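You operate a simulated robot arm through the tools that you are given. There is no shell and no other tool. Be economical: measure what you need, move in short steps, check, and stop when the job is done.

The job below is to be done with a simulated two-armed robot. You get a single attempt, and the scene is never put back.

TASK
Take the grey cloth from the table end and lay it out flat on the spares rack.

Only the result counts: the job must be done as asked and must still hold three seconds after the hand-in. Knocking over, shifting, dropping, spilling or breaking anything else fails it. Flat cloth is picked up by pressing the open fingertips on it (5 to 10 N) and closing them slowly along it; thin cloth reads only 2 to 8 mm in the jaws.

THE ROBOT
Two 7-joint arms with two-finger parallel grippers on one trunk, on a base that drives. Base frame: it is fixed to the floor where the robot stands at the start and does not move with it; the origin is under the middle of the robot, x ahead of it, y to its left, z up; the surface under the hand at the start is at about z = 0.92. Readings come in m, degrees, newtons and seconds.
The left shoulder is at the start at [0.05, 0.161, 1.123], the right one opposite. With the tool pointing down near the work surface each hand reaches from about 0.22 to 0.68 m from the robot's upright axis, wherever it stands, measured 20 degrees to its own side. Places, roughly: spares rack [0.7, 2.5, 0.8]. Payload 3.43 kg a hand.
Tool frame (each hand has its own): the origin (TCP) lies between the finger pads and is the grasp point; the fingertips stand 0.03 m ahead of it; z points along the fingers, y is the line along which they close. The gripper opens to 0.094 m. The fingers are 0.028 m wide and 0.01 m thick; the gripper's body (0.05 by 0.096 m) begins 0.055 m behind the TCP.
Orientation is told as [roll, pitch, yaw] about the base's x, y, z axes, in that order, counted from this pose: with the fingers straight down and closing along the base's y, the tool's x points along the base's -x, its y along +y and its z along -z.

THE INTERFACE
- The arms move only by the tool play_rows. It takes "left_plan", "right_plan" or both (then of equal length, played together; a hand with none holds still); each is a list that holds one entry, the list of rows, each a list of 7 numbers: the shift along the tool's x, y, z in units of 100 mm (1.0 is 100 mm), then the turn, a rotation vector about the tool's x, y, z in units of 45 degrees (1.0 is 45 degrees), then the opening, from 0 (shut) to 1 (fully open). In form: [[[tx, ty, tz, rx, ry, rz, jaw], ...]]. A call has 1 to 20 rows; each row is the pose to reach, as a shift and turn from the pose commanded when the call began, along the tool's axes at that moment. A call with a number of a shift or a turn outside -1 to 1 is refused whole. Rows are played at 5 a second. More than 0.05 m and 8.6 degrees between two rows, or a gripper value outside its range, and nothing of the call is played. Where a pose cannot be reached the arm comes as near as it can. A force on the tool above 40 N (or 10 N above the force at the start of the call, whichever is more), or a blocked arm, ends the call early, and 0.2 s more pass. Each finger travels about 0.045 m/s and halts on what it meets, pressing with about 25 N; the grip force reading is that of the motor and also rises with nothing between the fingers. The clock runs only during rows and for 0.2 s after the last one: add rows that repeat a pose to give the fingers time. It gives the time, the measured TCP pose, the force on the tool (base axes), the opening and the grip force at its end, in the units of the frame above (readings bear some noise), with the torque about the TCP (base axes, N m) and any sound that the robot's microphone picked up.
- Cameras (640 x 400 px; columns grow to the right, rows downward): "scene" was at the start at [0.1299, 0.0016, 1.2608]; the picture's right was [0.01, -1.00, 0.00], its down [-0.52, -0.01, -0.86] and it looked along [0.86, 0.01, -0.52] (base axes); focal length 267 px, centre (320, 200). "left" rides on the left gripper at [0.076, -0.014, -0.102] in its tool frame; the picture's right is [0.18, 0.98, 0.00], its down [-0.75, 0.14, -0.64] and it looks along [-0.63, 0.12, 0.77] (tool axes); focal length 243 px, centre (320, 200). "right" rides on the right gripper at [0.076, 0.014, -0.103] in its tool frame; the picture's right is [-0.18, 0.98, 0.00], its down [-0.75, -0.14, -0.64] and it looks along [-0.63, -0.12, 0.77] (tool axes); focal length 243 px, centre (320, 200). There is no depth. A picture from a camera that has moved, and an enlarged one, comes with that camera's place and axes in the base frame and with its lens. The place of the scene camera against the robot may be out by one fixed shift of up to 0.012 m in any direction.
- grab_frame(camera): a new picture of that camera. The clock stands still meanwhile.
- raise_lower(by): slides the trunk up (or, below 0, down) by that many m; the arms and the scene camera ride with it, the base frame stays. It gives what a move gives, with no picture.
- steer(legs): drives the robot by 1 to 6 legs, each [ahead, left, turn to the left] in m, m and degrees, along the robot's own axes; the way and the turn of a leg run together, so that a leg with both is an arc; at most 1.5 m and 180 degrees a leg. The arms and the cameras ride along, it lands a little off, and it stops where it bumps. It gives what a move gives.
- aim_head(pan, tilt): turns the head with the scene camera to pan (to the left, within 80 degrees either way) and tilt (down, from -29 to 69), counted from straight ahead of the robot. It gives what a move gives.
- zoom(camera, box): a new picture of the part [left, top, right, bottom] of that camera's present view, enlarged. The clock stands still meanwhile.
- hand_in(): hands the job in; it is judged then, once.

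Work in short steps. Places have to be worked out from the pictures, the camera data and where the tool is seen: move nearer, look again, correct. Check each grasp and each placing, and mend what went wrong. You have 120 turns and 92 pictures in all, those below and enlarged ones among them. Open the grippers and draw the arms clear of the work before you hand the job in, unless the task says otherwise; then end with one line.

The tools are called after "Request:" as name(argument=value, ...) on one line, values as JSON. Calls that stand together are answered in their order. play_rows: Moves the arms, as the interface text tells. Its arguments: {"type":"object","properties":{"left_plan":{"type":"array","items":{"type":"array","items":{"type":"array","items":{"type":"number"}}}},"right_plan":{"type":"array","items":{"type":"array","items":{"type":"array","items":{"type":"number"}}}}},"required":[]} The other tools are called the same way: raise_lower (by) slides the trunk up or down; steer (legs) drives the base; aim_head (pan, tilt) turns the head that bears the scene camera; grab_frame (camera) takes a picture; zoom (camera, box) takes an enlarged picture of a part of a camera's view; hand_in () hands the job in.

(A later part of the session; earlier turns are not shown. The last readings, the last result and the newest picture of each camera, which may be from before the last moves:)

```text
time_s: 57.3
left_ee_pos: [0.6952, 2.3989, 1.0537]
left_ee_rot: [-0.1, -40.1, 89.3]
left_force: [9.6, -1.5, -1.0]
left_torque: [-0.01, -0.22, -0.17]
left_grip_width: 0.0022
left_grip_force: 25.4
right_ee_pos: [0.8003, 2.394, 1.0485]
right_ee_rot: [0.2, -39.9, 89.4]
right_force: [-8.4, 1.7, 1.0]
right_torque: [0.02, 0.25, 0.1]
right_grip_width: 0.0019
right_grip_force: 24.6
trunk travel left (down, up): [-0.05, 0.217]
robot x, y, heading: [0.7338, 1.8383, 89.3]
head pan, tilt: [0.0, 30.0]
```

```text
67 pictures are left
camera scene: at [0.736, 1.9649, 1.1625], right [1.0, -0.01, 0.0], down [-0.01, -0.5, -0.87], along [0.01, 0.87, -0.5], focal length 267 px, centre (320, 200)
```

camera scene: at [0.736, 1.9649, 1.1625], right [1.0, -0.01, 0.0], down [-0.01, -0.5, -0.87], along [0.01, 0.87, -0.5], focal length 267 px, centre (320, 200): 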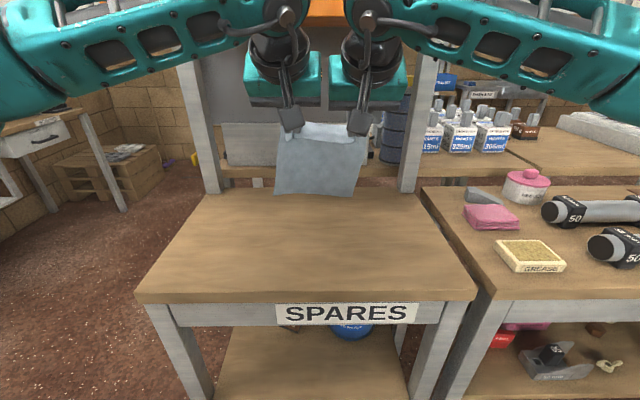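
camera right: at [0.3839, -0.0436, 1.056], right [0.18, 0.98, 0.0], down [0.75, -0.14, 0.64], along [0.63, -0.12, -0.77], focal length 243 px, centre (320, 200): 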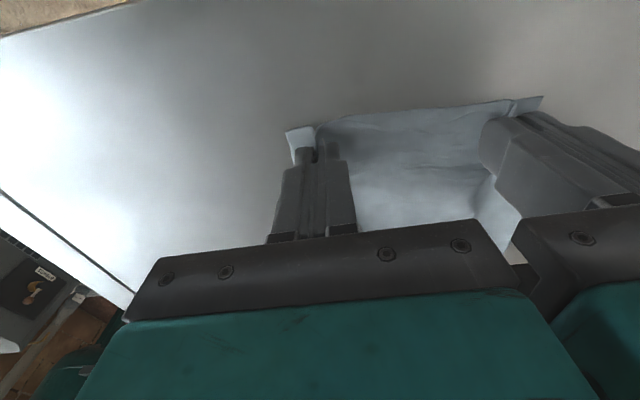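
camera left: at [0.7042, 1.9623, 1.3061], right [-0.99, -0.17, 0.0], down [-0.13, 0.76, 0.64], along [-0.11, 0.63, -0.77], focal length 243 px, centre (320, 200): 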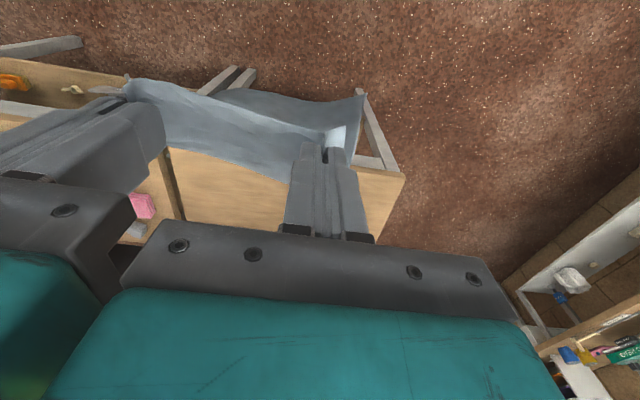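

The cloth's bottom edge seems to be about 0.1 m above the top. I go 0.07 m further forward and 0.05 m down.

Request:
play_rows(left_plan=[[[-0.27, 0, 0.225, 0, 0, 0, 0], [-0.536, 0, 0.45, 0, 0, 0, 0], [-0.375, 0, 0.64, 0, 0, 0, 0], [-0.215, 0, 0.833, 0, 0, 0, 0], [-0.215, 0, 0.833, 0, 0, 0, 0]]], right_plan=[[[-0.27, 0, 0.225, 0, 0, 0, 0], [-0.536, 0, 0.45, 0, 0, 0, 0], [-0.375, 0, 0.64, 0, 0, 0, 0], [-0.215, 0, 0.833, 0, 0, 0, 0], [-0.215, 0, 0.833, 0, 0, 0, 0]]])

Request:
grab_frame(camera="scene")

Request:
grab_frame(camera="left")

```text
time_s: 58.5
left_ee_pos: [0.6975, 2.4708, 1.0007]
left_ee_rot: [0.0, -40.1, 89.4]
left_force: [2.4, 0.4, 0.1]
left_torque: [0.0, -0.06, -0.08]
left_grip_width: 0.0023
left_grip_force: 24.8
right_ee_pos: [0.8, 2.4659, 0.9998]
right_ee_rot: [0.1, -40.0, 89.2]
right_force: [-3.0, 0.4, -0.7]
right_torque: [-0.02, 0.11, 0.05]
right_grip_width: 0.0019
right_grip_force: 24.4
trunk travel left (down, up): [-0.05, 0.217]
robot x, y, heading: [0.7352, 1.8331, 89.1]
head pan, tilt: [0.0, 30.0]
```

```text
66 pictures are left
camera scene: at [0.736, 1.9649, 1.1625], right [1.0, -0.01, 0.0], down [-0.01, -0.5, -0.87], along [0.01, 0.87, -0.5], focal length 267 px, centre (320, 200)
```

scene: 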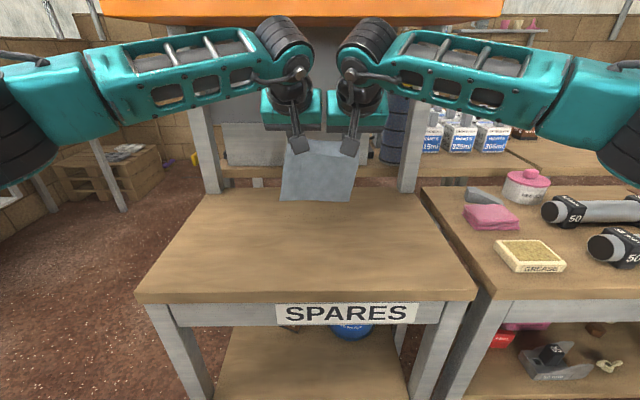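

```text
65 pictures are left
camera left: at [0.709, 2.3467, 1.0309], right [-0.98, -0.13, -0.12], down [-0.14, 0.16, 0.98], along [-0.11, 0.98, -0.18], focal length 243 px, centre (320, 200)
```

left: 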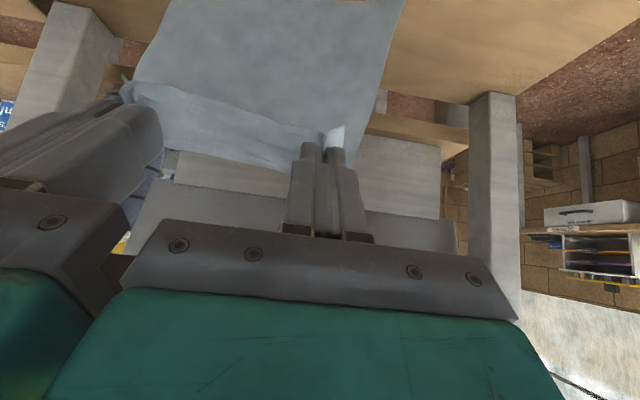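

The bottom edge is about 6 cm above the wood. I'll lower a further 0.055 m straight down.

Request:
play_rows(left_plan=[[[0.12, 0, 0.14, 0, 0, 0, 0], [0.24, 0, 0.28, 0, 0, 0, 0], [0.354, 0, 0.421, 0, 0, 0, 0], [0.354, 0, 0.421, 0, 0, 0, 0]]], right_plan=[[[0.12, 0, 0.14, 0, 0, 0, 0], [0.24, 0, 0.28, 0, 0, 0, 0], [0.354, 0, 0.421, 0, 0, 0, 0], [0.354, 0, 0.421, 0, 0, 0, 0]]])

Request:
zoom(camera="scene", box=[200, 80, 440, 250])

```text
time_s: 59.5
left_ee_pos: [0.6975, 2.4712, 0.9487]
left_ee_rot: [0.0, -40.0, 89.3]
left_force: [1.2, -0.8, 0.1]
left_torque: [-0.03, -0.03, -0.08]
left_grip_width: 0.0022
left_grip_force: 25.4
right_ee_pos: [0.7991, 2.46, 0.9474]
right_ee_rot: [0.1, -40.0, 89.2]
right_force: [-2.2, 0.6, 0.9]
right_torque: [0.02, 0.05, 0.0]
right_grip_width: 0.0021
right_grip_force: 25.4
trunk travel left (down, up): [-0.05, 0.217]
robot x, y, heading: [0.7325, 1.8353, 89.2]
head pan, tilt: [0.0, 30.0]
```

```text
2.35 times, centred on (320, 165) of scene
camera zoom: at [0.736, 1.9649, 1.1625], right [1.0, -0.01, 0.0], down [-0.01, -0.5, -0.87], along [0.01, 0.87, -0.5], focal length 628 px, centre (320, 282)
```

zoom: 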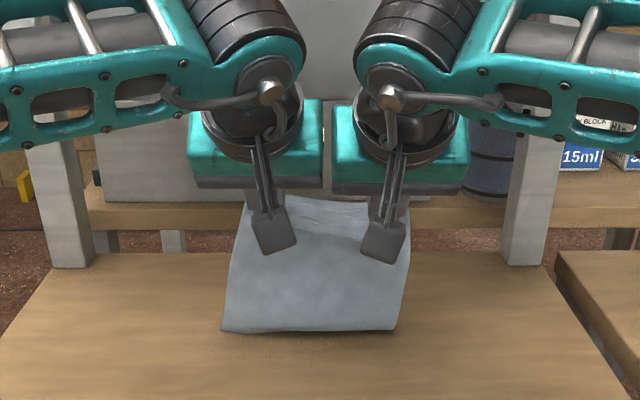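

The bottom edge now rests at about y≈2.50. I draw the hands back towards the robot while lowering and untilting, so the cloth lays down.

Request:
play_rows(left_plan=[[[0.15, 0, -0.05, 0, 0.03, 0, 0], [0.3, 0, -0.09, 0, 0.07, 0, 0], [0.44, 0, -0.14, 0, 0.1, 0, 0], [0.569, 0, -0.178, 0, 0.133, 0, 0], [0.71, 0, -0.178, 0, 0.2, 0, 0], [0.857, 0, -0.177, 0, 0.267, 0, 0], [0.857, 0, -0.177, 0, 0.267, 0, 0]]], right_plan=[[[0.15, 0, -0.05, 0, 0.03, 0, 0], [0.3, 0, -0.09, 0, 0.07, 0, 0], [0.44, 0, -0.14, 0, 0.1, 0, 0], [0.569, 0, -0.178, 0, 0.133, 0, 0], [0.71, 0, -0.178, 0, 0.2, 0, 0], [0.857, 0, -0.177, 0, 0.267, 0, 0], [0.857, 0, -0.177, 0, 0.267, 0, 0]]])

Request:
zoom(camera="scene", box=[200, 80, 440, 250])

Request:
grab_frame(camera="left")

```text
time_s: 61.1
left_ee_pos: [0.6952, 2.3936, 0.9069]
left_ee_rot: [-0.2, -28.0, 89.3]
left_force: [4.0, -0.4, 0.0]
left_torque: [0.0, -0.11, -0.1]
left_grip_width: 0.0023
left_grip_force: 24.9
right_ee_pos: [0.7984, 2.3837, 0.9055]
right_ee_rot: [0.1, -27.9, 89.3]
right_force: [-3.8, 0.2, -0.2]
right_torque: [0.0, 0.13, 0.05]
right_grip_width: 0.002
right_grip_force: 24.9
trunk travel left (down, up): [-0.05, 0.217]
robot x, y, heading: [0.7339, 1.8318, 89.3]
head pan, tilt: [0.0, 30.0]
```

```text
2.35 times, centred on (320, 165) of scene
camera zoom: at [0.736, 1.9649, 1.1625], right [1.0, -0.01, 0.0], down [-0.01, -0.5, -0.87], along [0.01, 0.87, -0.5], focal length 628 px, centre (320, 282)
```

zoom: 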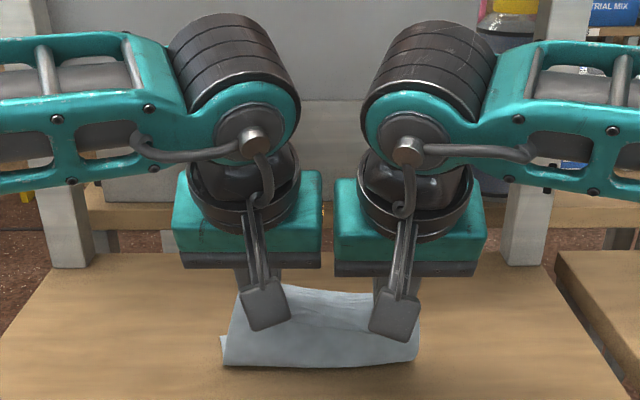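

```text
62 pictures are left
camera left: at [0.7066, 2.278, 0.9618], right [-0.98, -0.15, -0.09], down [-0.14, 0.37, 0.92], along [-0.11, 0.92, -0.38], focal length 243 px, centre (320, 200)
```

left: 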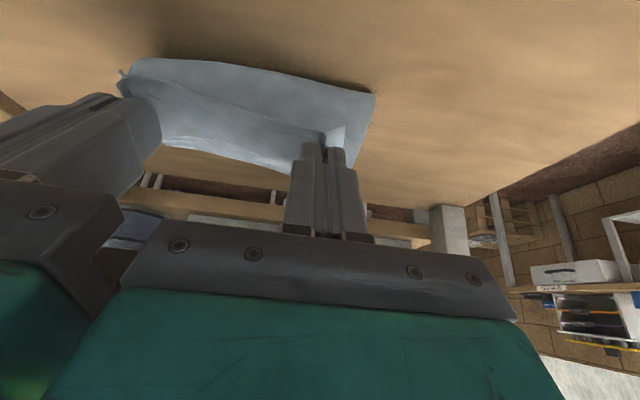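

The tail lies flat from about y≈2.49 back to 2.44, then the sheet curves up to the hands, which is the shape I want. I continue back and down, finishing with the fingers vertical just above the wood.

Request:
play_rows(left_plan=[[[0.19, 0, 0.06, 0, 0.11, 0, 0], [0.378, 0, 0.116, 0, 0.222, 0, 0], [0.52, 0, 0.15, 0, 0.32, 0, 0], [0.653, 0, 0.184, 0, 0.422, 0, 0], [0.71, 0, 0.235, 0, 0.522, 0, 0], [0.765, 0, 0.29, 0, 0.622, 0, 0], [0.765, 0, 0.29, 0, 0.622, 0, 0]]], right_plan=[[[0.19, 0, 0.06, 0, 0.11, 0, 0], [0.378, 0, 0.116, 0, 0.222, 0, 0], [0.52, 0, 0.15, 0, 0.32, 0, 0], [0.653, 0, 0.184, 0, 0.422, 0, 0], [0.71, 0, 0.235, 0, 0.522, 0, 0], [0.765, 0, 0.29, 0, 0.622, 0, 0], [0.765, 0, 0.29, 0, 0.622, 0, 0]]])

Request:
zoom(camera="scene", box=[200, 110, 440, 280])

Request:
grab_frame(camera="left")

Request:
grab_frame(camera="right")

```text
time_s: 62.7
left_ee_pos: [0.6935, 2.336, 0.8472]
left_ee_rot: [-0.1, 0.1, 89.4]
left_force: [4.3, -0.3, -0.7]
left_torque: [-0.01, -0.14, -0.04]
left_grip_width: 0.0022
left_grip_force: 24.8
right_ee_pos: [0.7978, 2.3313, 0.8431]
right_ee_rot: [0.1, 0.2, 89.2]
right_force: [-4.3, 0.8, 0.0]
right_torque: [0.02, 0.14, -0.04]
right_grip_width: 0.0021
right_grip_force: 25.0
trunk travel left (down, up): [-0.05, 0.217]
robot x, y, heading: [0.7357, 1.8304, 89.4]
head pan, tilt: [0.0, 30.0]
```

```text
2.35 times, centred on (320, 195) of scene
camera zoom: at [0.736, 1.9649, 1.1625], right [1.0, -0.01, 0.0], down [-0.01, -0.5, -0.87], along [0.01, 0.87, -0.5], focal length 628 px, centre (320, 212)
```

zoom: 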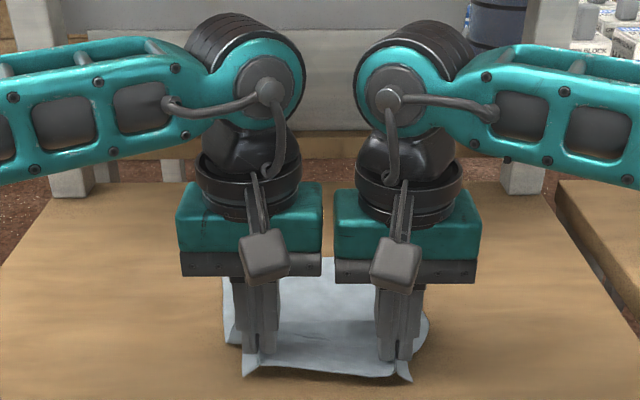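

```text
60 pictures are left
camera left: at [0.7066, 2.2609, 0.9491], right [-0.99, -0.17, 0.0], down [-0.13, 0.75, 0.64], along [-0.11, 0.63, -0.77], focal length 243 px, centre (320, 200)
```

left: 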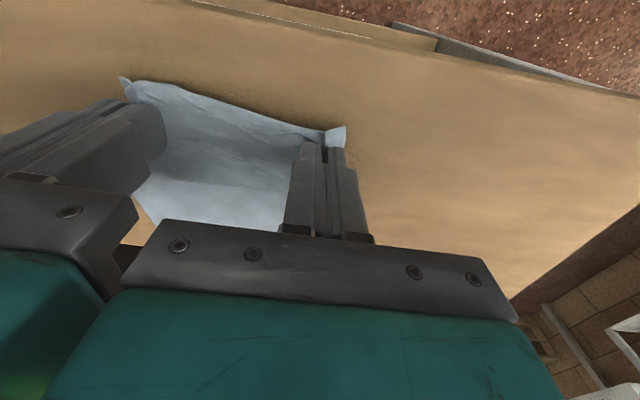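

```text
59 pictures are left
camera right: at [0.7829, 2.2565, 0.9459], right [-0.98, 0.2, 0.0], down [0.15, 0.75, 0.64], along [0.13, 0.63, -0.77], focal length 243 px, centre (320, 200)
```

right: 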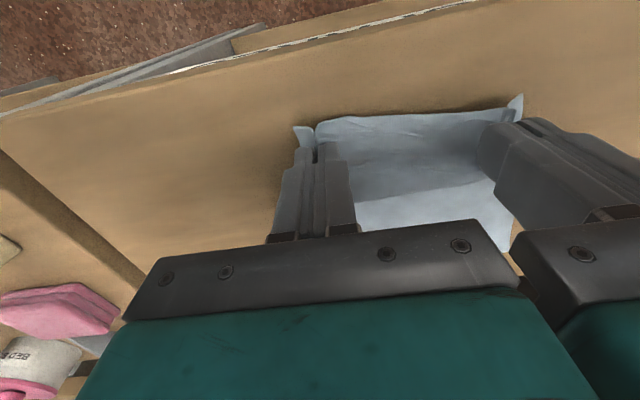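

The cloth lies from about y≈2.32 to 2.50, all on the top. Next I lower the fingertips slowly to the wood.

Request:
play_rows(left_plan=[[[0.02, 0, 0.04, 0, 0, 0, 0], [0.04, 0, 0.08, 0, 0, 0, 0], [0.05, 0, 0.1, 0, 0, 0, 0], [0.05, 0, 0.12, 0, 0, 0, 0], [0.05, 0, 0.13, 0, 0, 0, 0], [0.05, 0, 0.13, 0, 0, 0, 0]]], right_plan=[[[0.02, 0, 0.04, 0, 0, 0, 0], [0.04, 0, 0.08, 0, 0, 0, 0], [0.05, 0, 0.1, 0, 0, 0, 0], [0.05, 0, 0.12, 0, 0, 0, 0], [0.05, 0, 0.13, 0, 0, 0, 0], [0.05, 0, 0.13, 0, 0, 0, 0]]])

```text
time_s: 64.1
left_ee_pos: [0.6941, 2.3336, 0.8341]
left_ee_rot: [-0.1, -0.1, 89.2]
left_force: [5.0, -0.3, -0.5]
left_torque: [0.0, -0.09, -0.03]
left_grip_width: 0.0022
left_grip_force: 25.2
right_ee_pos: [0.7973, 2.3261, 0.8331]
right_ee_rot: [0.1, -0.1, 89.3]
right_force: [-3.6, 0.4, 5.7]
right_torque: [0.02, 0.13, -0.04]
right_grip_width: 0.002
right_grip_force: 25.4
trunk travel left (down, up): [-0.05, 0.217]
robot x, y, heading: [0.733, 1.8299, 89.4]
head pan, tilt: [0.0, 30.0]
```

The right touches at z≈0.833 and the left is about 1 mm off. I lower the left slightly and confirm the press.

Request:
play_rows(left_plan=[[[0, 0, 0.012, 0, 0, 0, 0], [0, 0, 0.012, 0, 0, 0, 0], [0, 0, 0.012, 0, 0, 0, 0], [0, 0, 0.012, 0, 0, 0, 0]]], right_plan=[[[0, 0, 0, 0, 0, 0, 0], [0, 0, 0, 0, 0, 0, 0], [0, 0, 0, 0, 0, 0, 0], [0, 0, 0, 0, 0, 0, 0]]])

```text
time_s: 65.1
left_ee_pos: [0.695, 2.3336, 0.8324]
left_ee_rot: [0.0, 0.0, 89.3]
left_force: [3.0, -1.7, 0.4]
left_torque: [-0.01, -0.11, -0.04]
left_grip_width: 0.0021
left_grip_force: 25.6
right_ee_pos: [0.7974, 2.3279, 0.8303]
right_ee_rot: [0.1, -0.1, 89.4]
right_force: [-3.4, 1.2, 6.8]
right_torque: [0.05, 0.09, -0.06]
right_grip_width: 0.0017
right_grip_force: 24.8
trunk travel left (down, up): [-0.05, 0.217]
robot x, y, heading: [0.7322, 1.8332, 89.1]
head pan, tilt: [0.0, 30.0]
```

The left still isn't touching, so I lower it a further 1.5 mm.

Request:
play_rows(left_plan=[[[0, 0, 0.008, 0, 0, 0, 0], [0, 0, 0.015, 0, 0, 0, 0], [0, 0, 0.015, 0, 0, 0, 0], [0, 0, 0.015, 0, 0, 0, 0]]], right_plan=[[[0, 0, 0, 0, 0, 0, 0], [0, 0, 0, 0, 0, 0, 0], [0, 0, 0, 0, 0, 0, 0], [0, 0, 0, 0, 0, 0, 0]]])

```text
time_s: 66.1
left_ee_pos: [0.6936, 2.3329, 0.8312]
left_ee_rot: [-0.1, -0.2, 89.3]
left_force: [1.8, -2.5, 11.1]
left_torque: [-0.08, -0.02, 0.0]
left_grip_width: 0.0021
left_grip_force: 25.1
right_ee_pos: [0.7982, 2.3274, 0.8318]
right_ee_rot: [0.0, -0.1, 89.3]
right_force: [-4.2, 1.0, 5.1]
right_torque: [0.1, 0.13, -0.04]
right_grip_width: 0.0019
right_grip_force: 25.1
trunk travel left (down, up): [-0.05, 0.217]
robot x, y, heading: [0.7304, 1.833, 89.5]
head pan, tilt: [0.0, 30.0]
```

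Both are pressing, at 11 and 5 N. I open slowly while sliding each hand outward by half the opening, so the folds unroll towards the corners.

Request:
play_rows(left_plan=[[[0, 0, -0.003, 0, 0, 0, 0.03], [0, 0.02, -0.003, 0, 0, 0, 0.06], [0, 0.035, -0.003, 0, 0, 0, 0.09], [0, 0.05, -0.003, 0, 0, 0, 0.12], [0, 0.065, -0.003, 0, 0, 0, 0.15], [0, 0.08, -0.003, 0, 0, 0, 0.18], [0, 0.1, -0.003, 0, 0, 0, 0.21], [0, 0.11, -0.003, 0, 0, 0, 0.24], [0, 0.11, -0.003, 0, 0, 0, 0.24]]], right_plan=[[[0, 0, 0.002, 0, 0, 0, 0.03], [0, -0.02, 0.002, 0, 0, 0, 0.06], [0, -0.035, 0.002, 0, 0, 0, 0.09], [0, -0.05, 0.002, 0, 0, 0, 0.12], [0, -0.065, 0.002, 0, 0, 0, 0.15], [0, -0.08, 0.002, 0, 0, 0, 0.18], [0, -0.1, 0.002, 0, 0, 0, 0.21], [0, -0.11, 0.002, 0, 0, 0, 0.24], [0, -0.11, 0.002, 0, 0, 0, 0.24]]])

Request:
grab_frame(camera="left")

Request:
grab_frame(camera="right")

```text
time_s: 68.1
left_ee_pos: [0.6828, 2.3333, 0.8304]
left_ee_rot: [-0.1, -0.2, 89.3]
left_force: [4.6, 0.1, 7.1]
left_torque: [-0.07, -0.12, 0.03]
left_grip_width: 0.0213
left_grip_force: 0.0
right_ee_pos: [0.8072, 2.3264, 0.8315]
right_ee_rot: [0.2, -0.2, 89.4]
right_force: [-7.5, -1.0, 12.1]
right_torque: [-0.07, 0.1, -0.03]
right_grip_width: 0.0186
right_grip_force: 0.1
trunk travel left (down, up): [-0.05, 0.217]
robot x, y, heading: [0.734, 1.833, 89.4]
head pan, tilt: [0.0, 30.0]
```

```text
58 pictures are left
camera left: at [0.6961, 2.257, 0.9338], right [-0.99, -0.17, 0.0], down [-0.13, 0.75, 0.64], along [-0.11, 0.63, -0.77], focal length 243 px, centre (320, 200)
```

left: 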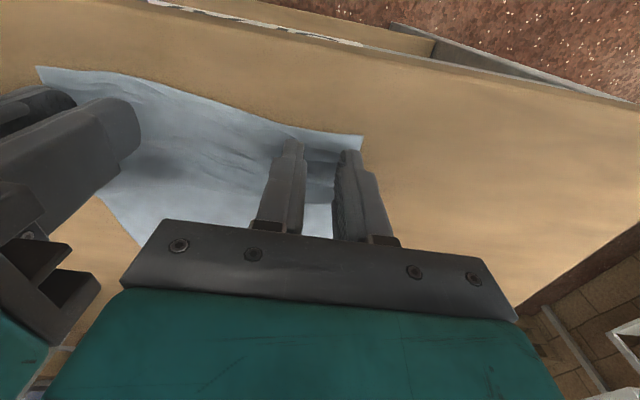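

```text
57 pictures are left
camera right: at [0.793, 2.2501, 0.934], right [-0.98, 0.2, 0.0], down [0.15, 0.75, 0.64], along [0.12, 0.63, -0.77], focal length 243 px, centre (320, 200)
```

right: 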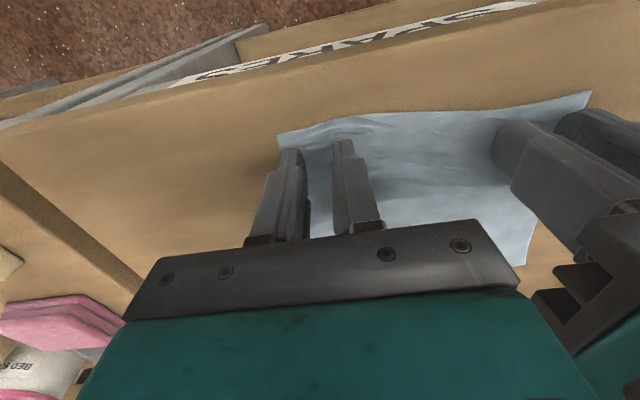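

The folds have opened out. I lift both hands straight up, raise the trunk for clearance and inspect.

Request:
play_rows(left_plan=[[[0, 0, -0.05, 0, 0, 0, 0.24], [0, 0, -0.2, 0, 0, 0, 0.24], [0.1, 0.1, -0.5, 0, 0, 0, 0.24], [0.5, 0.4, -0.6, 0, 0, 0, 0.24], [0.8, 0.8, -0.7, 0, 0, 0, 0.24], [1, 1, -0.8, 0, 0, 0, 0.24]]], right_plan=[[[0, 0, -0.05, 0, 0, 0, 0.24], [0, 0, -0.2, 0, 0, 0, 0.24], [0.1, -0.1, -0.5, 0, 0, 0, 0.24], [0.5, -0.4, -0.6, 0, 0, 0, 0.24], [0.8, -0.8, -0.7, 0, 0, 0, 0.24], [1, -1, -0.8, 0, 0, 0, 0.24]]])

Request:
aim_head(pan=0, tilt=45)

Request:
zoom(camera="scene", box=[200, 80, 440, 250])

```text
refused: row 4 steps farther than a row can; nothing moved
```

```text
time_s: 68.8
left_ee_pos: [0.6839, 2.3325, 0.8322]
left_ee_rot: [-0.1, -0.2, 89.3]
left_force: [5.4, -1.5, 7.0]
left_torque: [-0.09, -0.09, 0.0]
left_grip_width: 0.0215
left_grip_force: 0.0
right_ee_pos: [0.809, 2.3257, 0.8313]
right_ee_rot: [0.1, -0.1, 89.3]
right_force: [-7.4, 0.7, 13.4]
right_torque: [-0.04, 0.09, -0.03]
right_grip_width: 0.0187
right_grip_force: 0.0
trunk travel left (down, up): [-0.05, 0.217]
robot x, y, heading: [0.7362, 1.8342, 89.1]
head pan, tilt: [0.0, 45.0]
```

```text
2.35 times, centred on (320, 165) of scene
camera zoom: at [0.7356, 1.9544, 1.1402], right [1.0, -0.01, 0.0], down [-0.01, -0.71, -0.71], along [0.01, 0.71, -0.71], focal length 628 px, centre (320, 282)
```

zoom: 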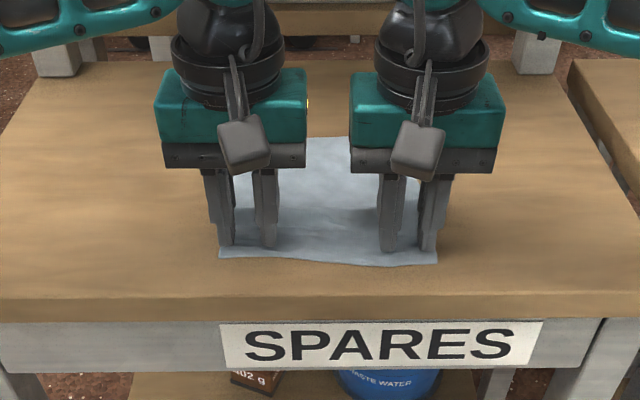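

That call was refused because of its step size. I redo the lift in smaller steps.

Request:
play_rows(left_plan=[[[0, 0, -0.05, 0, 0, 0, 0.24], [0, 0, -0.2, 0, 0, 0, 0.24], [0, 0, -0.5, 0, 0, 0, 0.24], [0.2, 0.25, -0.6, 0, 0, 0, 0.24], [0.45, 0.5, -0.7, 0, 0, 0, 0.24], [0.7, 0.75, -0.8, 0, 0, 0, 0.24], [0.9, 0.95, -0.9, 0, 0, 0, 0.24]]], right_plan=[[[0, 0, -0.05, 0, 0, 0, 0.24], [0, 0, -0.2, 0, 0, 0, 0.24], [0, 0, -0.5, 0, 0, 0, 0.24], [0.2, -0.25, -0.6, 0, 0, 0, 0.24], [0.45, -0.5, -0.7, 0, 0, 0, 0.24], [0.7, -0.75, -0.8, 0, 0, 0, 0.24], [0.9, -0.95, -0.9, 0, 0, 0, 0.24]]])

Request:
zoom(camera="scene", box=[200, 80, 440, 250])

Request:
grab_frame(camera="scene")

```text
time_s: 70.5
left_ee_pos: [0.5852, 2.2442, 0.923]
left_ee_rot: [-0.1, -0.1, 89.3]
left_force: [0.3, 0.2, 0.5]
left_torque: [-0.01, -0.01, 0.0]
left_grip_width: 0.0227
left_grip_force: 0.0
right_ee_pos: [0.904, 2.2375, 0.9203]
right_ee_rot: [0.1, 0.0, 89.3]
right_force: [0.2, -0.3, -0.6]
right_torque: [-0.02, 0.0, -0.01]
right_grip_width: 0.0224
right_grip_force: 0.1
trunk travel left (down, up): [-0.05, 0.217]
robot x, y, heading: [0.7386, 1.8353, 89.3]
head pan, tilt: [0.0, 45.0]
```

```text
2.35 times, centred on (320, 165) of scene
camera zoom: at [0.7359, 1.9556, 1.1399], right [1.0, -0.01, 0.0], down [-0.01, -0.71, -0.71], along [0.01, 0.71, -0.71], focal length 628 px, centre (320, 282)
```

zoom: 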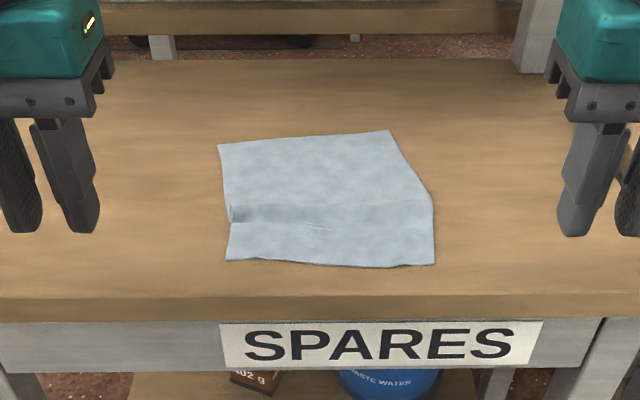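

```text
54 pictures are left
camera scene: at [0.7359, 1.9556, 1.1399], right [1.0, -0.01, 0.0], down [-0.01, -0.71, -0.71], along [0.01, 0.71, -0.71], focal length 267 px, centre (320, 200)
```

scene: 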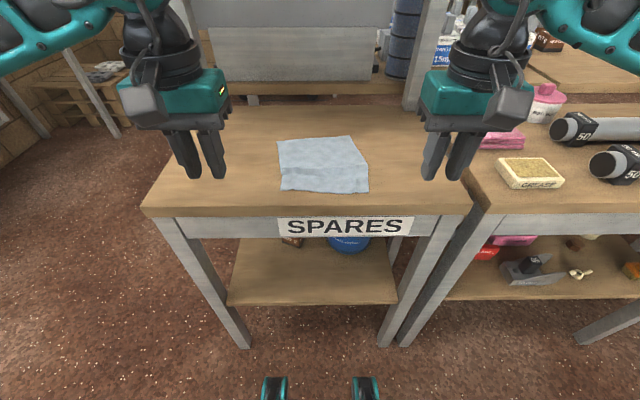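

The cloth is on the rack, but there's a crosswise crease on the left half and a skewed far-right corner. I'll look closer with both hand cameras.

Request:
grab_frame(camera="left")

Request:
grab_frame(camera="right")

Request:
zoom(camera="scene", box=[265, 125, 385, 205])

```text
53 pictures are left
camera left: at [0.5977, 2.168, 1.0244], right [-0.99, -0.17, 0.0], down [-0.13, 0.75, 0.64], along [-0.11, 0.63, -0.77], focal length 243 px, centre (320, 200)
```

left: 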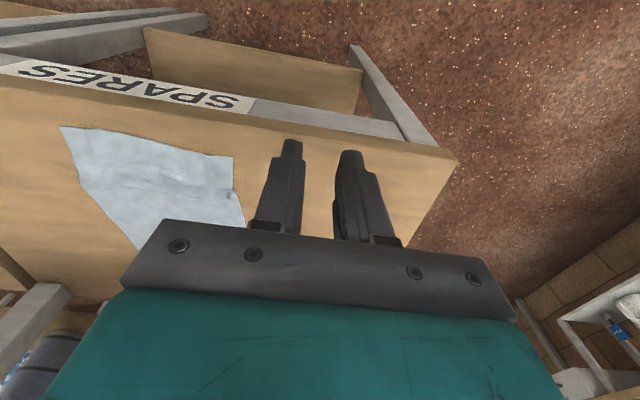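

```text
52 pictures are left
camera right: at [0.8882, 2.1623, 1.0234], right [-0.98, 0.2, 0.0], down [0.15, 0.75, 0.64], along [0.13, 0.63, -0.77], focal length 243 px, centre (320, 200)
```

right: 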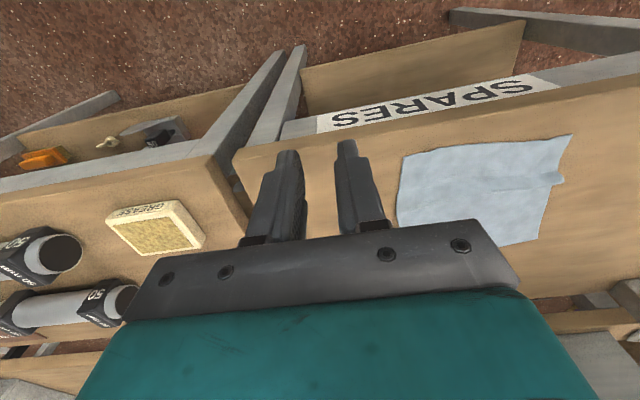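

```text
5.00 times, centred on (325, 165) of scene
camera zoom: at [0.7359, 1.9556, 1.1399], right [1.0, -0.01, 0.0], down [-0.01, -0.71, -0.71], along [0.01, 0.71, -0.71], focal length 1336 px, centre (295, 375)
```

zoom: 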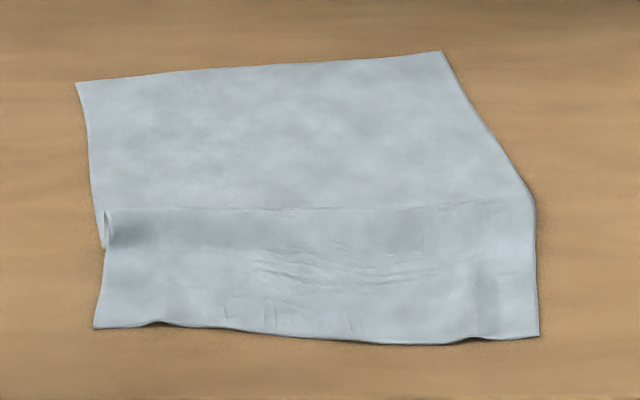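

There's a small pleat at y≈2.38, widest on the left. I'll hold the near edge with the right hand and, with the left tilted under the shelf, press the far-left part and push it away about 28 mm to pull the pleat out. First I pre-position both hands.

Request:
play_rows(left_plan=[[[-0.2, -0.2, 0.1, 0, -0.15, 0, 0.4], [-0.4, -0.4, 0.2, 0, -0.3, 0, 0.4], [-0.6, -0.6, 0.3, 0, -0.45, 0, 0.4], [-0.8, -0.8, 0.4, 0, -0.6, 0, 0.4], [-0.95, -0.9, 0.5, 0, -0.667, 0, 0.4], [-0.95, -0.9, 0.5, 0, -0.667, 0, 0.4]]], right_plan=[[[-0.2, 0.2, 0.1, 0, 0, 0, 0.4], [-0.4, 0.4, 0.2, 0, 0, 0, 0.4], [-0.6, 0.6, 0.3, 0, 0, 0, 0.4], [-0.8, 0.8, 0.4, 0, 0, 0, 0.4], [-0.9, 0.9, 0.5, 0, 0, 0, 0.4], [-0.9, 0.9, 0.5, 0, 0, 0, 0.4]]])

Request:
play_rows(left_plan=[[[-0.28, 0, 0.1, 0, 0, 0, 0.4], [-0.55, 0, 0.3, 0, 0, 0, 0.4], [-0.75, 0, 0.55, 0, 0, 0, 0.4], [-0.836, 0, 0.772, 0, 0, 0, 0.4], [-0.836, 0, 0.772, 0, 0, 0, 0.4]]], right_plan=[[[-0.03, 0.1, 0, 0, 0, 0, 0.4], [-0.075, 0.24, 0.1, 0, 0, 0, 0.4], [-0.075, 0.24, 0.2, 0, 0, 0, 0.4], [-0.075, 0.24, 0.27, 0, 0, 0, 0.4], [-0.075, 0.24, 0.27, 0, 0, 0, 0.4]]])

Request:
zoom(camera="scene", box=[200, 80, 440, 250])

Request:
grab_frame(camera="left")

```text
time_s: 71.8
left_ee_pos: [0.679, 2.3366, 0.8694]
left_ee_rot: [-0.2, -30.2, 89.3]
left_force: [-0.9, -0.6, 0.0]
left_torque: [0.01, -0.03, 0.0]
left_grip_width: 0.0375
left_grip_force: 0.1
right_ee_pos: [0.8111, 2.3272, 0.8714]
right_ee_rot: [0.1, -0.1, 89.3]
right_force: [-0.3, 0.5, 0.6]
right_torque: [0.02, 0.02, 0.03]
right_grip_width: 0.0374
right_grip_force: 0.0
trunk travel left (down, up): [-0.05, 0.217]
robot x, y, heading: [0.7329, 1.8322, 89.8]
head pan, tilt: [0.0, 45.0]
```

```text
time_s: 73.0
left_ee_pos: [0.6795, 2.451, 0.8442]
left_ee_rot: [-0.1, -30.2, 89.3]
left_force: [-0.3, 0.0, 0.4]
left_torque: [0.03, 0.0, -0.02]
left_grip_width: 0.0376
left_grip_force: 0.0
right_ee_pos: [0.7909, 2.3331, 0.8447]
right_ee_rot: [0.1, -0.1, 89.3]
right_force: [0.2, -0.3, 0.8]
right_torque: [0.0, 0.01, 0.0]
right_grip_width: 0.0378
right_grip_force: 0.1
trunk travel left (down, up): [-0.05, 0.217]
robot x, y, heading: [0.735, 1.8301, 89.5]
head pan, tilt: [0.0, 45.0]
```

```text
2.35 times, centred on (320, 165) of scene
camera zoom: at [0.7359, 1.9558, 1.1399], right [1.0, -0.01, 0.0], down [-0.01, -0.71, -0.71], along [0.01, 0.71, -0.71], focal length 628 px, centre (320, 282)
```

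zoom: 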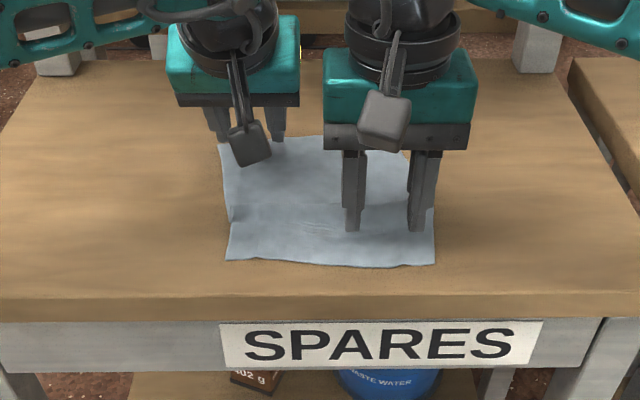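

```text
49 pictures are left
camera left: at [0.6908, 2.3335, 0.8942], right [-0.98, -0.15, -0.09], down [-0.14, 0.33, 0.93], along [-0.11, 0.93, -0.35], focal length 243 px, centre (320, 200)
```

left: 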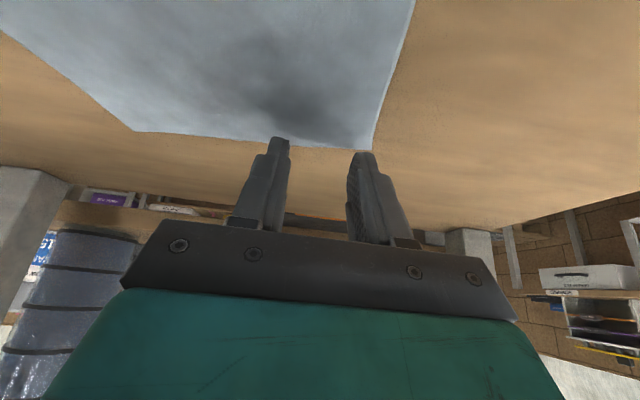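

The far-left corner is at about (0.646, 2.469), so I shift the left hand slightly inwards and back. Then I press both hands down to contact.

Request:
play_rows(left_plan=[[[0.07, -0.05, -0.04, 0, 0, 0, 0.4], [0.09, -0.05, 0, 0, 0, 0, 0.4], [0.105, -0.05, 0.022, 0, 0, 0, 0.4], [0.112, -0.05, 0.034, 0, 0, 0, 0.4], [0.112, -0.05, 0.034, 0, 0, 0, 0.4], [0.112, -0.05, 0.034, 0, 0, 0, 0.4]]], right_plan=[[[0, 0, 0.05, 0, 0, 0, 0.4], [0, 0, 0.08, 0, 0, 0, 0.4], [0, 0, 0.1, 0, 0, 0, 0.4], [0, 0, 0.112, 0, 0, 0, 0.4], [0, 0, 0.112, 0, 0, 0, 0.4], [0, 0, 0.112, 0, 0, 0, 0.4]]])

```text
time_s: 74.5
left_ee_pos: [0.6837, 2.4406, 0.8363]
left_ee_rot: [-0.1, -30.0, 89.3]
left_force: [-0.1, -0.5, 0.8]
left_torque: [0.0, -0.01, -0.01]
left_grip_width: 0.0374
left_grip_force: 0.0
right_ee_pos: [0.7898, 2.3343, 0.8314]
right_ee_rot: [0.1, 0.0, 89.2]
right_force: [-0.5, -0.7, 1.5]
right_torque: [-0.02, -0.06, -0.03]
right_grip_width: 0.0378
right_grip_force: 0.3
trunk travel left (down, up): [-0.05, 0.217]
robot x, y, heading: [0.7305, 1.8345, 89.5]
head pan, tilt: [0.0, 45.0]
```

Neither hand is pressing yet, so I go down another 1.5–2 mm.

Request:
play_rows(left_plan=[[[0.005, 0, 0.009, 0, 0, 0, 0.4], [0.01, 0, 0.017, 0, 0, 0, 0.4], [0.01, 0, 0.017, 0, 0, 0, 0.4], [0.01, 0, 0.017, 0, 0, 0, 0.4]]], right_plan=[[[0, 0, 0.005, 0, 0, 0, 0.4], [0, 0, 0.01, 0, 0, 0, 0.4], [0, 0, 0.01, 0, 0, 0, 0.4], [0, 0, 0.01, 0, 0, 0, 0.4]]])

```text
time_s: 75.5
left_ee_pos: [0.6839, 2.4412, 0.836]
left_ee_rot: [-0.2, -30.1, 89.3]
left_force: [0.4, 0.4, 0.3]
left_torque: [-0.01, 0.01, -0.01]
left_grip_width: 0.0375
left_grip_force: 0.1
right_ee_pos: [0.7892, 2.334, 0.8303]
right_ee_rot: [0.1, -0.2, 89.3]
right_force: [0.4, -0.3, 0.7]
right_torque: [-0.01, -0.01, -0.03]
right_grip_width: 0.0378
right_grip_force: 0.1
trunk travel left (down, up): [-0.05, 0.217]
robot x, y, heading: [0.738, 1.8357, 89.1]
head pan, tilt: [0.0, 45.0]
```

Request:
play_rows(left_plan=[[[0.005, 0, 0.009, 0, 0, 0, 0.4], [0.01, 0, 0.017, 0, 0, 0, 0.4], [0.012, 0, 0.021, 0, 0, 0, 0.4], [0.012, 0, 0.021, 0, 0, 0, 0.4], [0.012, 0, 0.021, 0, 0, 0, 0.4]]], right_plan=[[[0, 0, 0.005, 0, 0, 0, 0.4], [0, 0, 0.01, 0, 0, 0, 0.4], [0, 0, 0.014, 0, 0, 0, 0.4], [0, 0, 0.014, 0, 0, 0, 0.4], [0, 0, 0.014, 0, 0, 0, 0.4]]])

```text
time_s: 76.7
left_ee_pos: [0.6842, 2.4395, 0.8338]
left_ee_rot: [-0.1, -30.2, 89.3]
left_force: [-0.2, 1.0, 2.3]
left_torque: [0.01, 0.02, -0.06]
left_grip_width: 0.0381
left_grip_force: 0.0
right_ee_pos: [0.7892, 2.3341, 0.8307]
right_ee_rot: [0.2, -0.3, 89.4]
right_force: [2.3, 2.1, 13.3]
right_torque: [0.05, -0.31, 0.05]
right_grip_width: 0.0378
right_grip_force: 0.2
trunk travel left (down, up): [-0.05, 0.217]
robot x, y, heading: [0.7323, 1.833, 89.2]
head pan, tilt: [0.0, 45.0]
```

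The right is firm at 13 N and the left just touches. I add a small press on the left and push forward slowly by 28 mm.

Request:
play_rows(left_plan=[[[0.004, 0, 0.006, 0, 0, 0, 0.4], [-0.02, 0, 0.02, 0, 0, 0, 0.4], [-0.05, 0, 0.037, 0, 0, 0, 0.4], [-0.08, 0, 0.054, 0, 0, 0, 0.4], [-0.11, 0, 0.072, 0, 0, 0, 0.4], [-0.14, 0, 0.089, 0, 0, 0, 0.4], [-0.17, 0, 0.106, 0, 0, 0, 0.4], [-0.2, 0, 0.124, 0, 0, 0, 0.4], [-0.238, 0, 0.146, 0, 0, 0, 0.4], [-0.238, 0, 0.146, 0, 0, 0, 0.4]]])

Request:
zoom(camera="scene", box=[200, 80, 440, 250])

```text
time_s: 78.8
left_ee_pos: [0.6847, 2.467, 0.8346]
left_ee_rot: [0.0, -30.3, 89.2]
left_force: [1.2, -4.5, 13.2]
left_torque: [-0.12, 0.05, 0.03]
left_grip_width: 0.0376
left_grip_force: 0.1
right_ee_pos: [0.7899, 2.3346, 0.8309]
right_ee_rot: [0.1, -0.2, 89.2]
right_force: [0.1, 4.6, 12.3]
right_torque: [0.07, -0.23, 0.07]
right_grip_width: 0.0379
right_grip_force: 0.2
trunk travel left (down, up): [-0.05, 0.217]
robot x, y, heading: [0.7325, 1.8321, 89.6]
head pan, tilt: [0.0, 45.0]
```

```text
2.35 times, centred on (320, 165) of scene
camera zoom: at [0.736, 1.9537, 1.1402], right [1.0, -0.01, 0.0], down [-0.01, -0.71, -0.71], along [0.01, 0.71, -0.71], focal length 628 px, centre (320, 282)
```

zoom: 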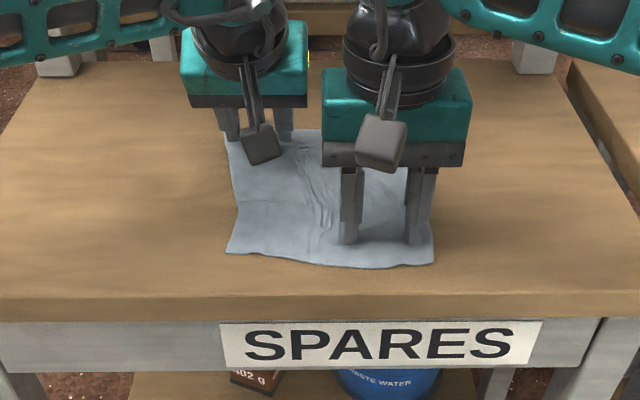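

The pleat has been pulled out, and the diagonal wrinkles are just tension between the two hands. I lift both off and look.

Request:
play_rows(left_plan=[[[-0.025, 0, -0.043, 0, 0, 0, 0.4], [-0.15, 0, -0.26, 0, 0, 0, 0.4], [-0.1, 0.2, -0.4, 0, 0, 0, 0.4], [0.1, 0.4, -0.55, 0, 0, 0, 0.4], [0.3, 0.7, -0.7, 0, 0, 0, 0.4], [0.5, 0.95, -0.85, 0, 0, 0, 0.4], [0.6, 1, -0.93, 0, 0, 0, 0.4]]], right_plan=[[[0, 0, -0.05, 0, 0, 0, 0.4], [0, 0, -0.3, 0, 0, 0, 0.4], [0, -0.1, -0.5, 0, 0, 0, 0.4], [0.2, -0.35, -0.6, 0, 0, 0, 0.4], [0.4, -0.6, -0.7, 0, 0, 0, 0.4], [0.6, -0.85, -0.8, 0, 0, 0, 0.4], [0.8, -1, -0.9, 0, 0, 0, 0.4]]])

Request:
zoom(camera="scene", box=[265, 125, 385, 205])

```text
time_s: 80.5
left_ee_pos: [0.5824, 2.3733, 0.8815]
left_ee_rot: [-0.1, -30.1, 89.3]
left_force: [1.2, 0.3, -0.2]
left_torque: [-0.06, -0.01, -0.02]
left_grip_width: 0.038
left_grip_force: 0.1
right_ee_pos: [0.8899, 2.2537, 0.9178]
right_ee_rot: [0.1, 0.0, 89.4]
right_force: [0.4, -0.4, -0.1]
right_torque: [-0.01, -0.01, -0.03]
right_grip_width: 0.0376
right_grip_force: 0.0
trunk travel left (down, up): [-0.05, 0.217]
robot x, y, heading: [0.7363, 1.8377, 89.1]
head pan, tilt: [0.0, 45.0]
```

```text
5.00 times, centred on (325, 165) of scene
camera zoom: at [0.736, 1.9557, 1.1399], right [1.0, -0.01, 0.0], down [-0.01, -0.71, -0.71], along [0.01, 0.71, -0.71], focal length 1336 px, centre (295, 375)
```

zoom: 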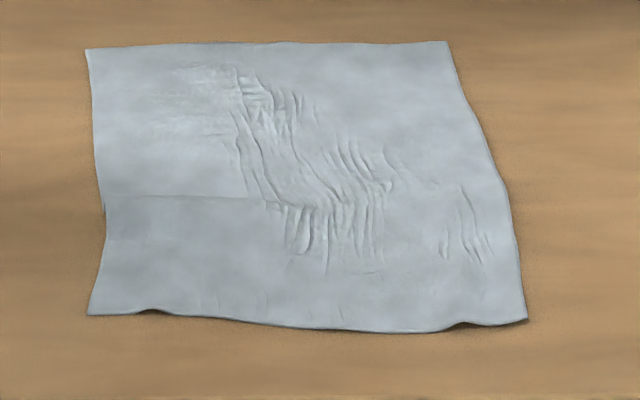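

The cloth now spans about x 0.64–0.826, y 2.32–2.515, essentially its full size. I'll check the height of the small wrinkles from the low left camera.

Request:
grab_frame(camera="left")

Request:
grab_frame(camera="right")

```text
46 pictures are left
camera left: at [0.595, 2.2553, 0.9322], right [-0.98, -0.15, -0.09], down [-0.14, 0.33, 0.93], along [-0.11, 0.93, -0.35], focal length 243 px, centre (320, 200)
```

left: 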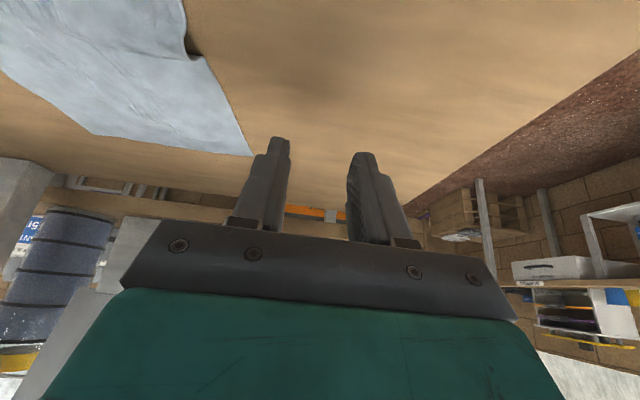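

```text
45 pictures are left
camera right: at [0.8749, 2.1788, 1.0197], right [-0.98, 0.2, 0.0], down [0.15, 0.75, 0.64], along [0.12, 0.63, -0.77], focal length 243 px, centre (320, 200)
```

right: 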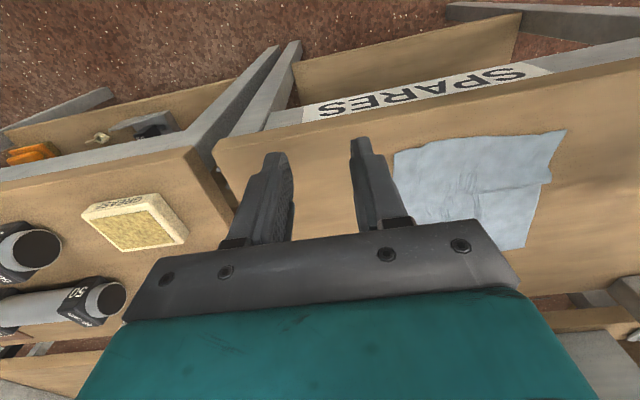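

The left edge still shows a raised arch near y≈2.39. I'll zoom on it.

Request:
zoom(camera="left", box=[40, 0, 280, 160])

```text
2.50 times, centred on (160, 80) of left
camera zoom: at [0.595, 2.2553, 0.9322], right [-0.98, -0.15, -0.09], down [-0.14, 0.33, 0.93], along [-0.11, 0.93, -0.35], focal length 606 px, centre (720, 500)
```

zoom: 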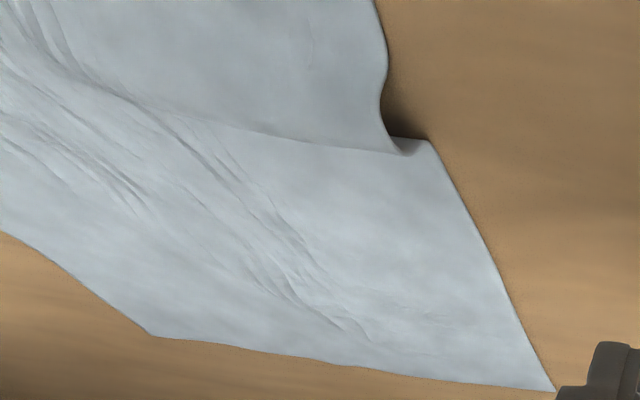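

A remnant arch of about 1 cm remains on the near-left side, at y≈2.33–2.38. I'll pull along the opposite diagonal: the right hand holds the far-right part (tilted), and the left presses the near-left corner and drags it towards the robot.

Request:
play_rows(left_plan=[[[-0.02, -0.05, -0.15, 0, 0.1, 0, 0.3], [0.04, -0.25, -0.3, 0, 0.22, 0, 0.3], [0.1, -0.45, -0.323, 0, 0.35, 0, 0.3], [0.16, -0.65, -0.323, 0, 0.48, 0, 0.3], [0.16, -0.85, -0.323, 0, 0.6, 0, 0.3], [0.16, -0.9, -0.323, 0, 0.667, 0, 0.3], [0.16, -0.9, -0.323, 0, 0.667, 0, 0.3]]], right_plan=[[[-0.16, 0.16, 0.05, 0, -0.12, 0, 0.2], [-0.32, 0.32, 0.1, 0, -0.24, 0, 0.2], [-0.5, 0.5, 0.2, 0, -0.36, 0, 0.2], [-0.66, 0.66, 0.3, 0, -0.48, 0, 0.2], [-0.82, 0.82, 0.35, 0, -0.6, 0, 0.2], [-0.95, 0.94, 0.4, 0, -0.667, 0, 0.2], [-0.95, 0.94, 0.4, 0, -0.667, 0, 0.2]]])

Request:
play_rows(left_plan=[[[0, -0.1, 0.1, 0, 0, 0, 0.3], [0, -0.16, 0.3, 0, 0, 0, 0.3], [0, -0.16, 0.5, 0, 0, 0, 0.3], [0, -0.16, 0.6, 0, 0, 0, 0.3], [0, -0.16, 0.6, 0, 0, 0, 0.3]]], right_plan=[[[-0.2, 0.03, 0.15, 0, 0, 0, 0.2], [-0.4, 0.03, 0.35, 0, 0, 0, 0.2], [-0.6, 0.03, 0.6, 0, 0, 0, 0.2], [-0.7, 0.03, 0.786, 0, 0, 0, 0.2], [-0.7, 0.03, 0.786, 0, 0, 0, 0.2]]])

Request:
zoom(camera="scene", box=[240, 100, 400, 220])

Request:
grab_frame(camera="left")

Request:
grab_frame(camera="right")

```text
time_s: 82.0
left_ee_pos: [0.6739, 2.3411, 0.9016]
left_ee_rot: [-0.2, 0.1, 89.3]
left_force: [-0.4, 0.7, -0.7]
left_torque: [-0.03, 0.03, 0.01]
left_grip_width: 0.0286
left_grip_force: 0.0
right_ee_pos: [0.7929, 2.3498, 0.88]
right_ee_rot: [0.1, -30.1, 89.2]
right_force: [0.1, 0.5, 0.2]
right_torque: [0.01, 0.01, 0.03]
right_grip_width: 0.0186
right_grip_force: 0.0
trunk travel left (down, up): [-0.05, 0.217]
robot x, y, heading: [0.7357, 1.8348, 89.5]
head pan, tilt: [0.0, 45.0]
```

```text
time_s: 83.2
left_ee_pos: [0.6884, 2.3396, 0.8435]
left_ee_rot: [-0.1, -0.2, 89.3]
left_force: [-0.3, -0.1, -1.1]
left_torque: [-0.04, 0.02, -0.02]
left_grip_width: 0.0281
left_grip_force: 0.1
right_ee_pos: [0.7935, 2.4504, 0.8471]
right_ee_rot: [0.1, -30.0, 89.3]
right_force: [0.4, -0.1, 0.5]
right_torque: [-0.02, 0.02, -0.05]
right_grip_width: 0.0191
right_grip_force: 0.0
trunk travel left (down, up): [-0.05, 0.217]
robot x, y, heading: [0.7373, 1.8323, 89.3]
head pan, tilt: [0.0, 45.0]
```

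```text
3.33 times, centred on (320, 160) of scene
camera zoom: at [0.7359, 1.9558, 1.1399], right [1.0, -0.01, 0.0], down [-0.01, -0.71, -0.71], along [0.01, 0.71, -0.71], focal length 890 px, centre (320, 333)
```

zoom: 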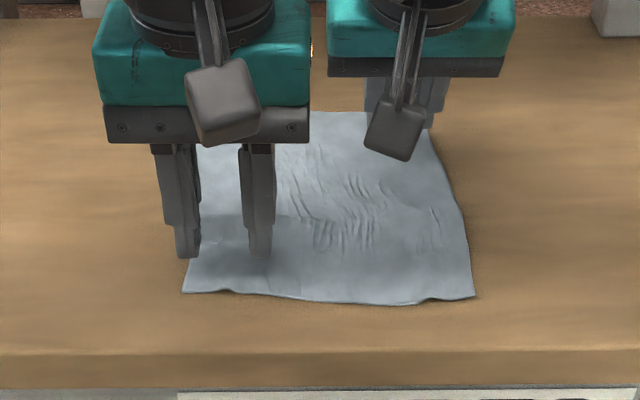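

```text
42 pictures are left
camera left: at [0.7006, 2.2638, 0.9448], right [-0.99, -0.17, 0.0], down [-0.13, 0.75, 0.64], along [-0.11, 0.63, -0.77], focal length 243 px, centre (320, 200)
```

left: 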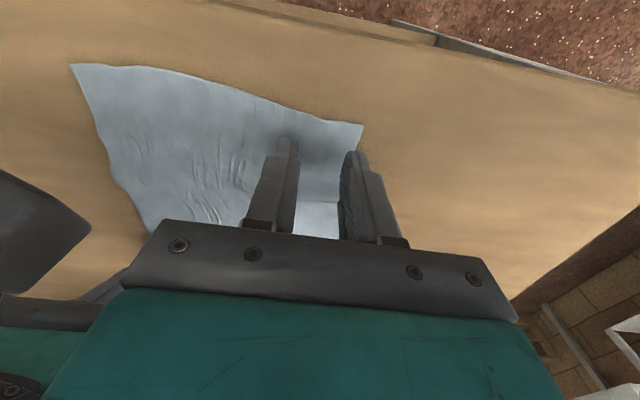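

```text
41 pictures are left
camera right: at [0.7777, 2.3352, 0.8976], right [-0.98, 0.17, 0.09], down [0.15, 0.33, 0.93], along [0.13, 0.93, -0.35], focal length 243 px, centre (320, 200)
```

right: 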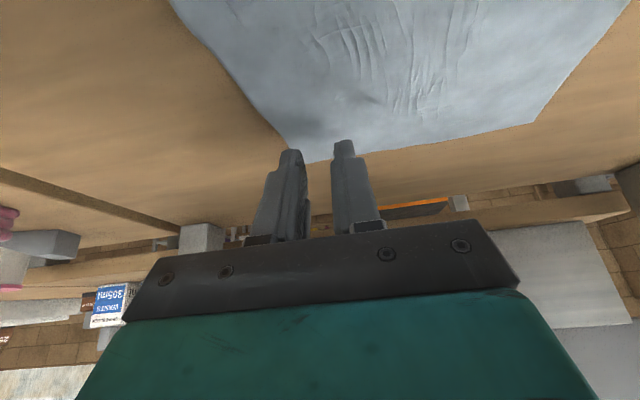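

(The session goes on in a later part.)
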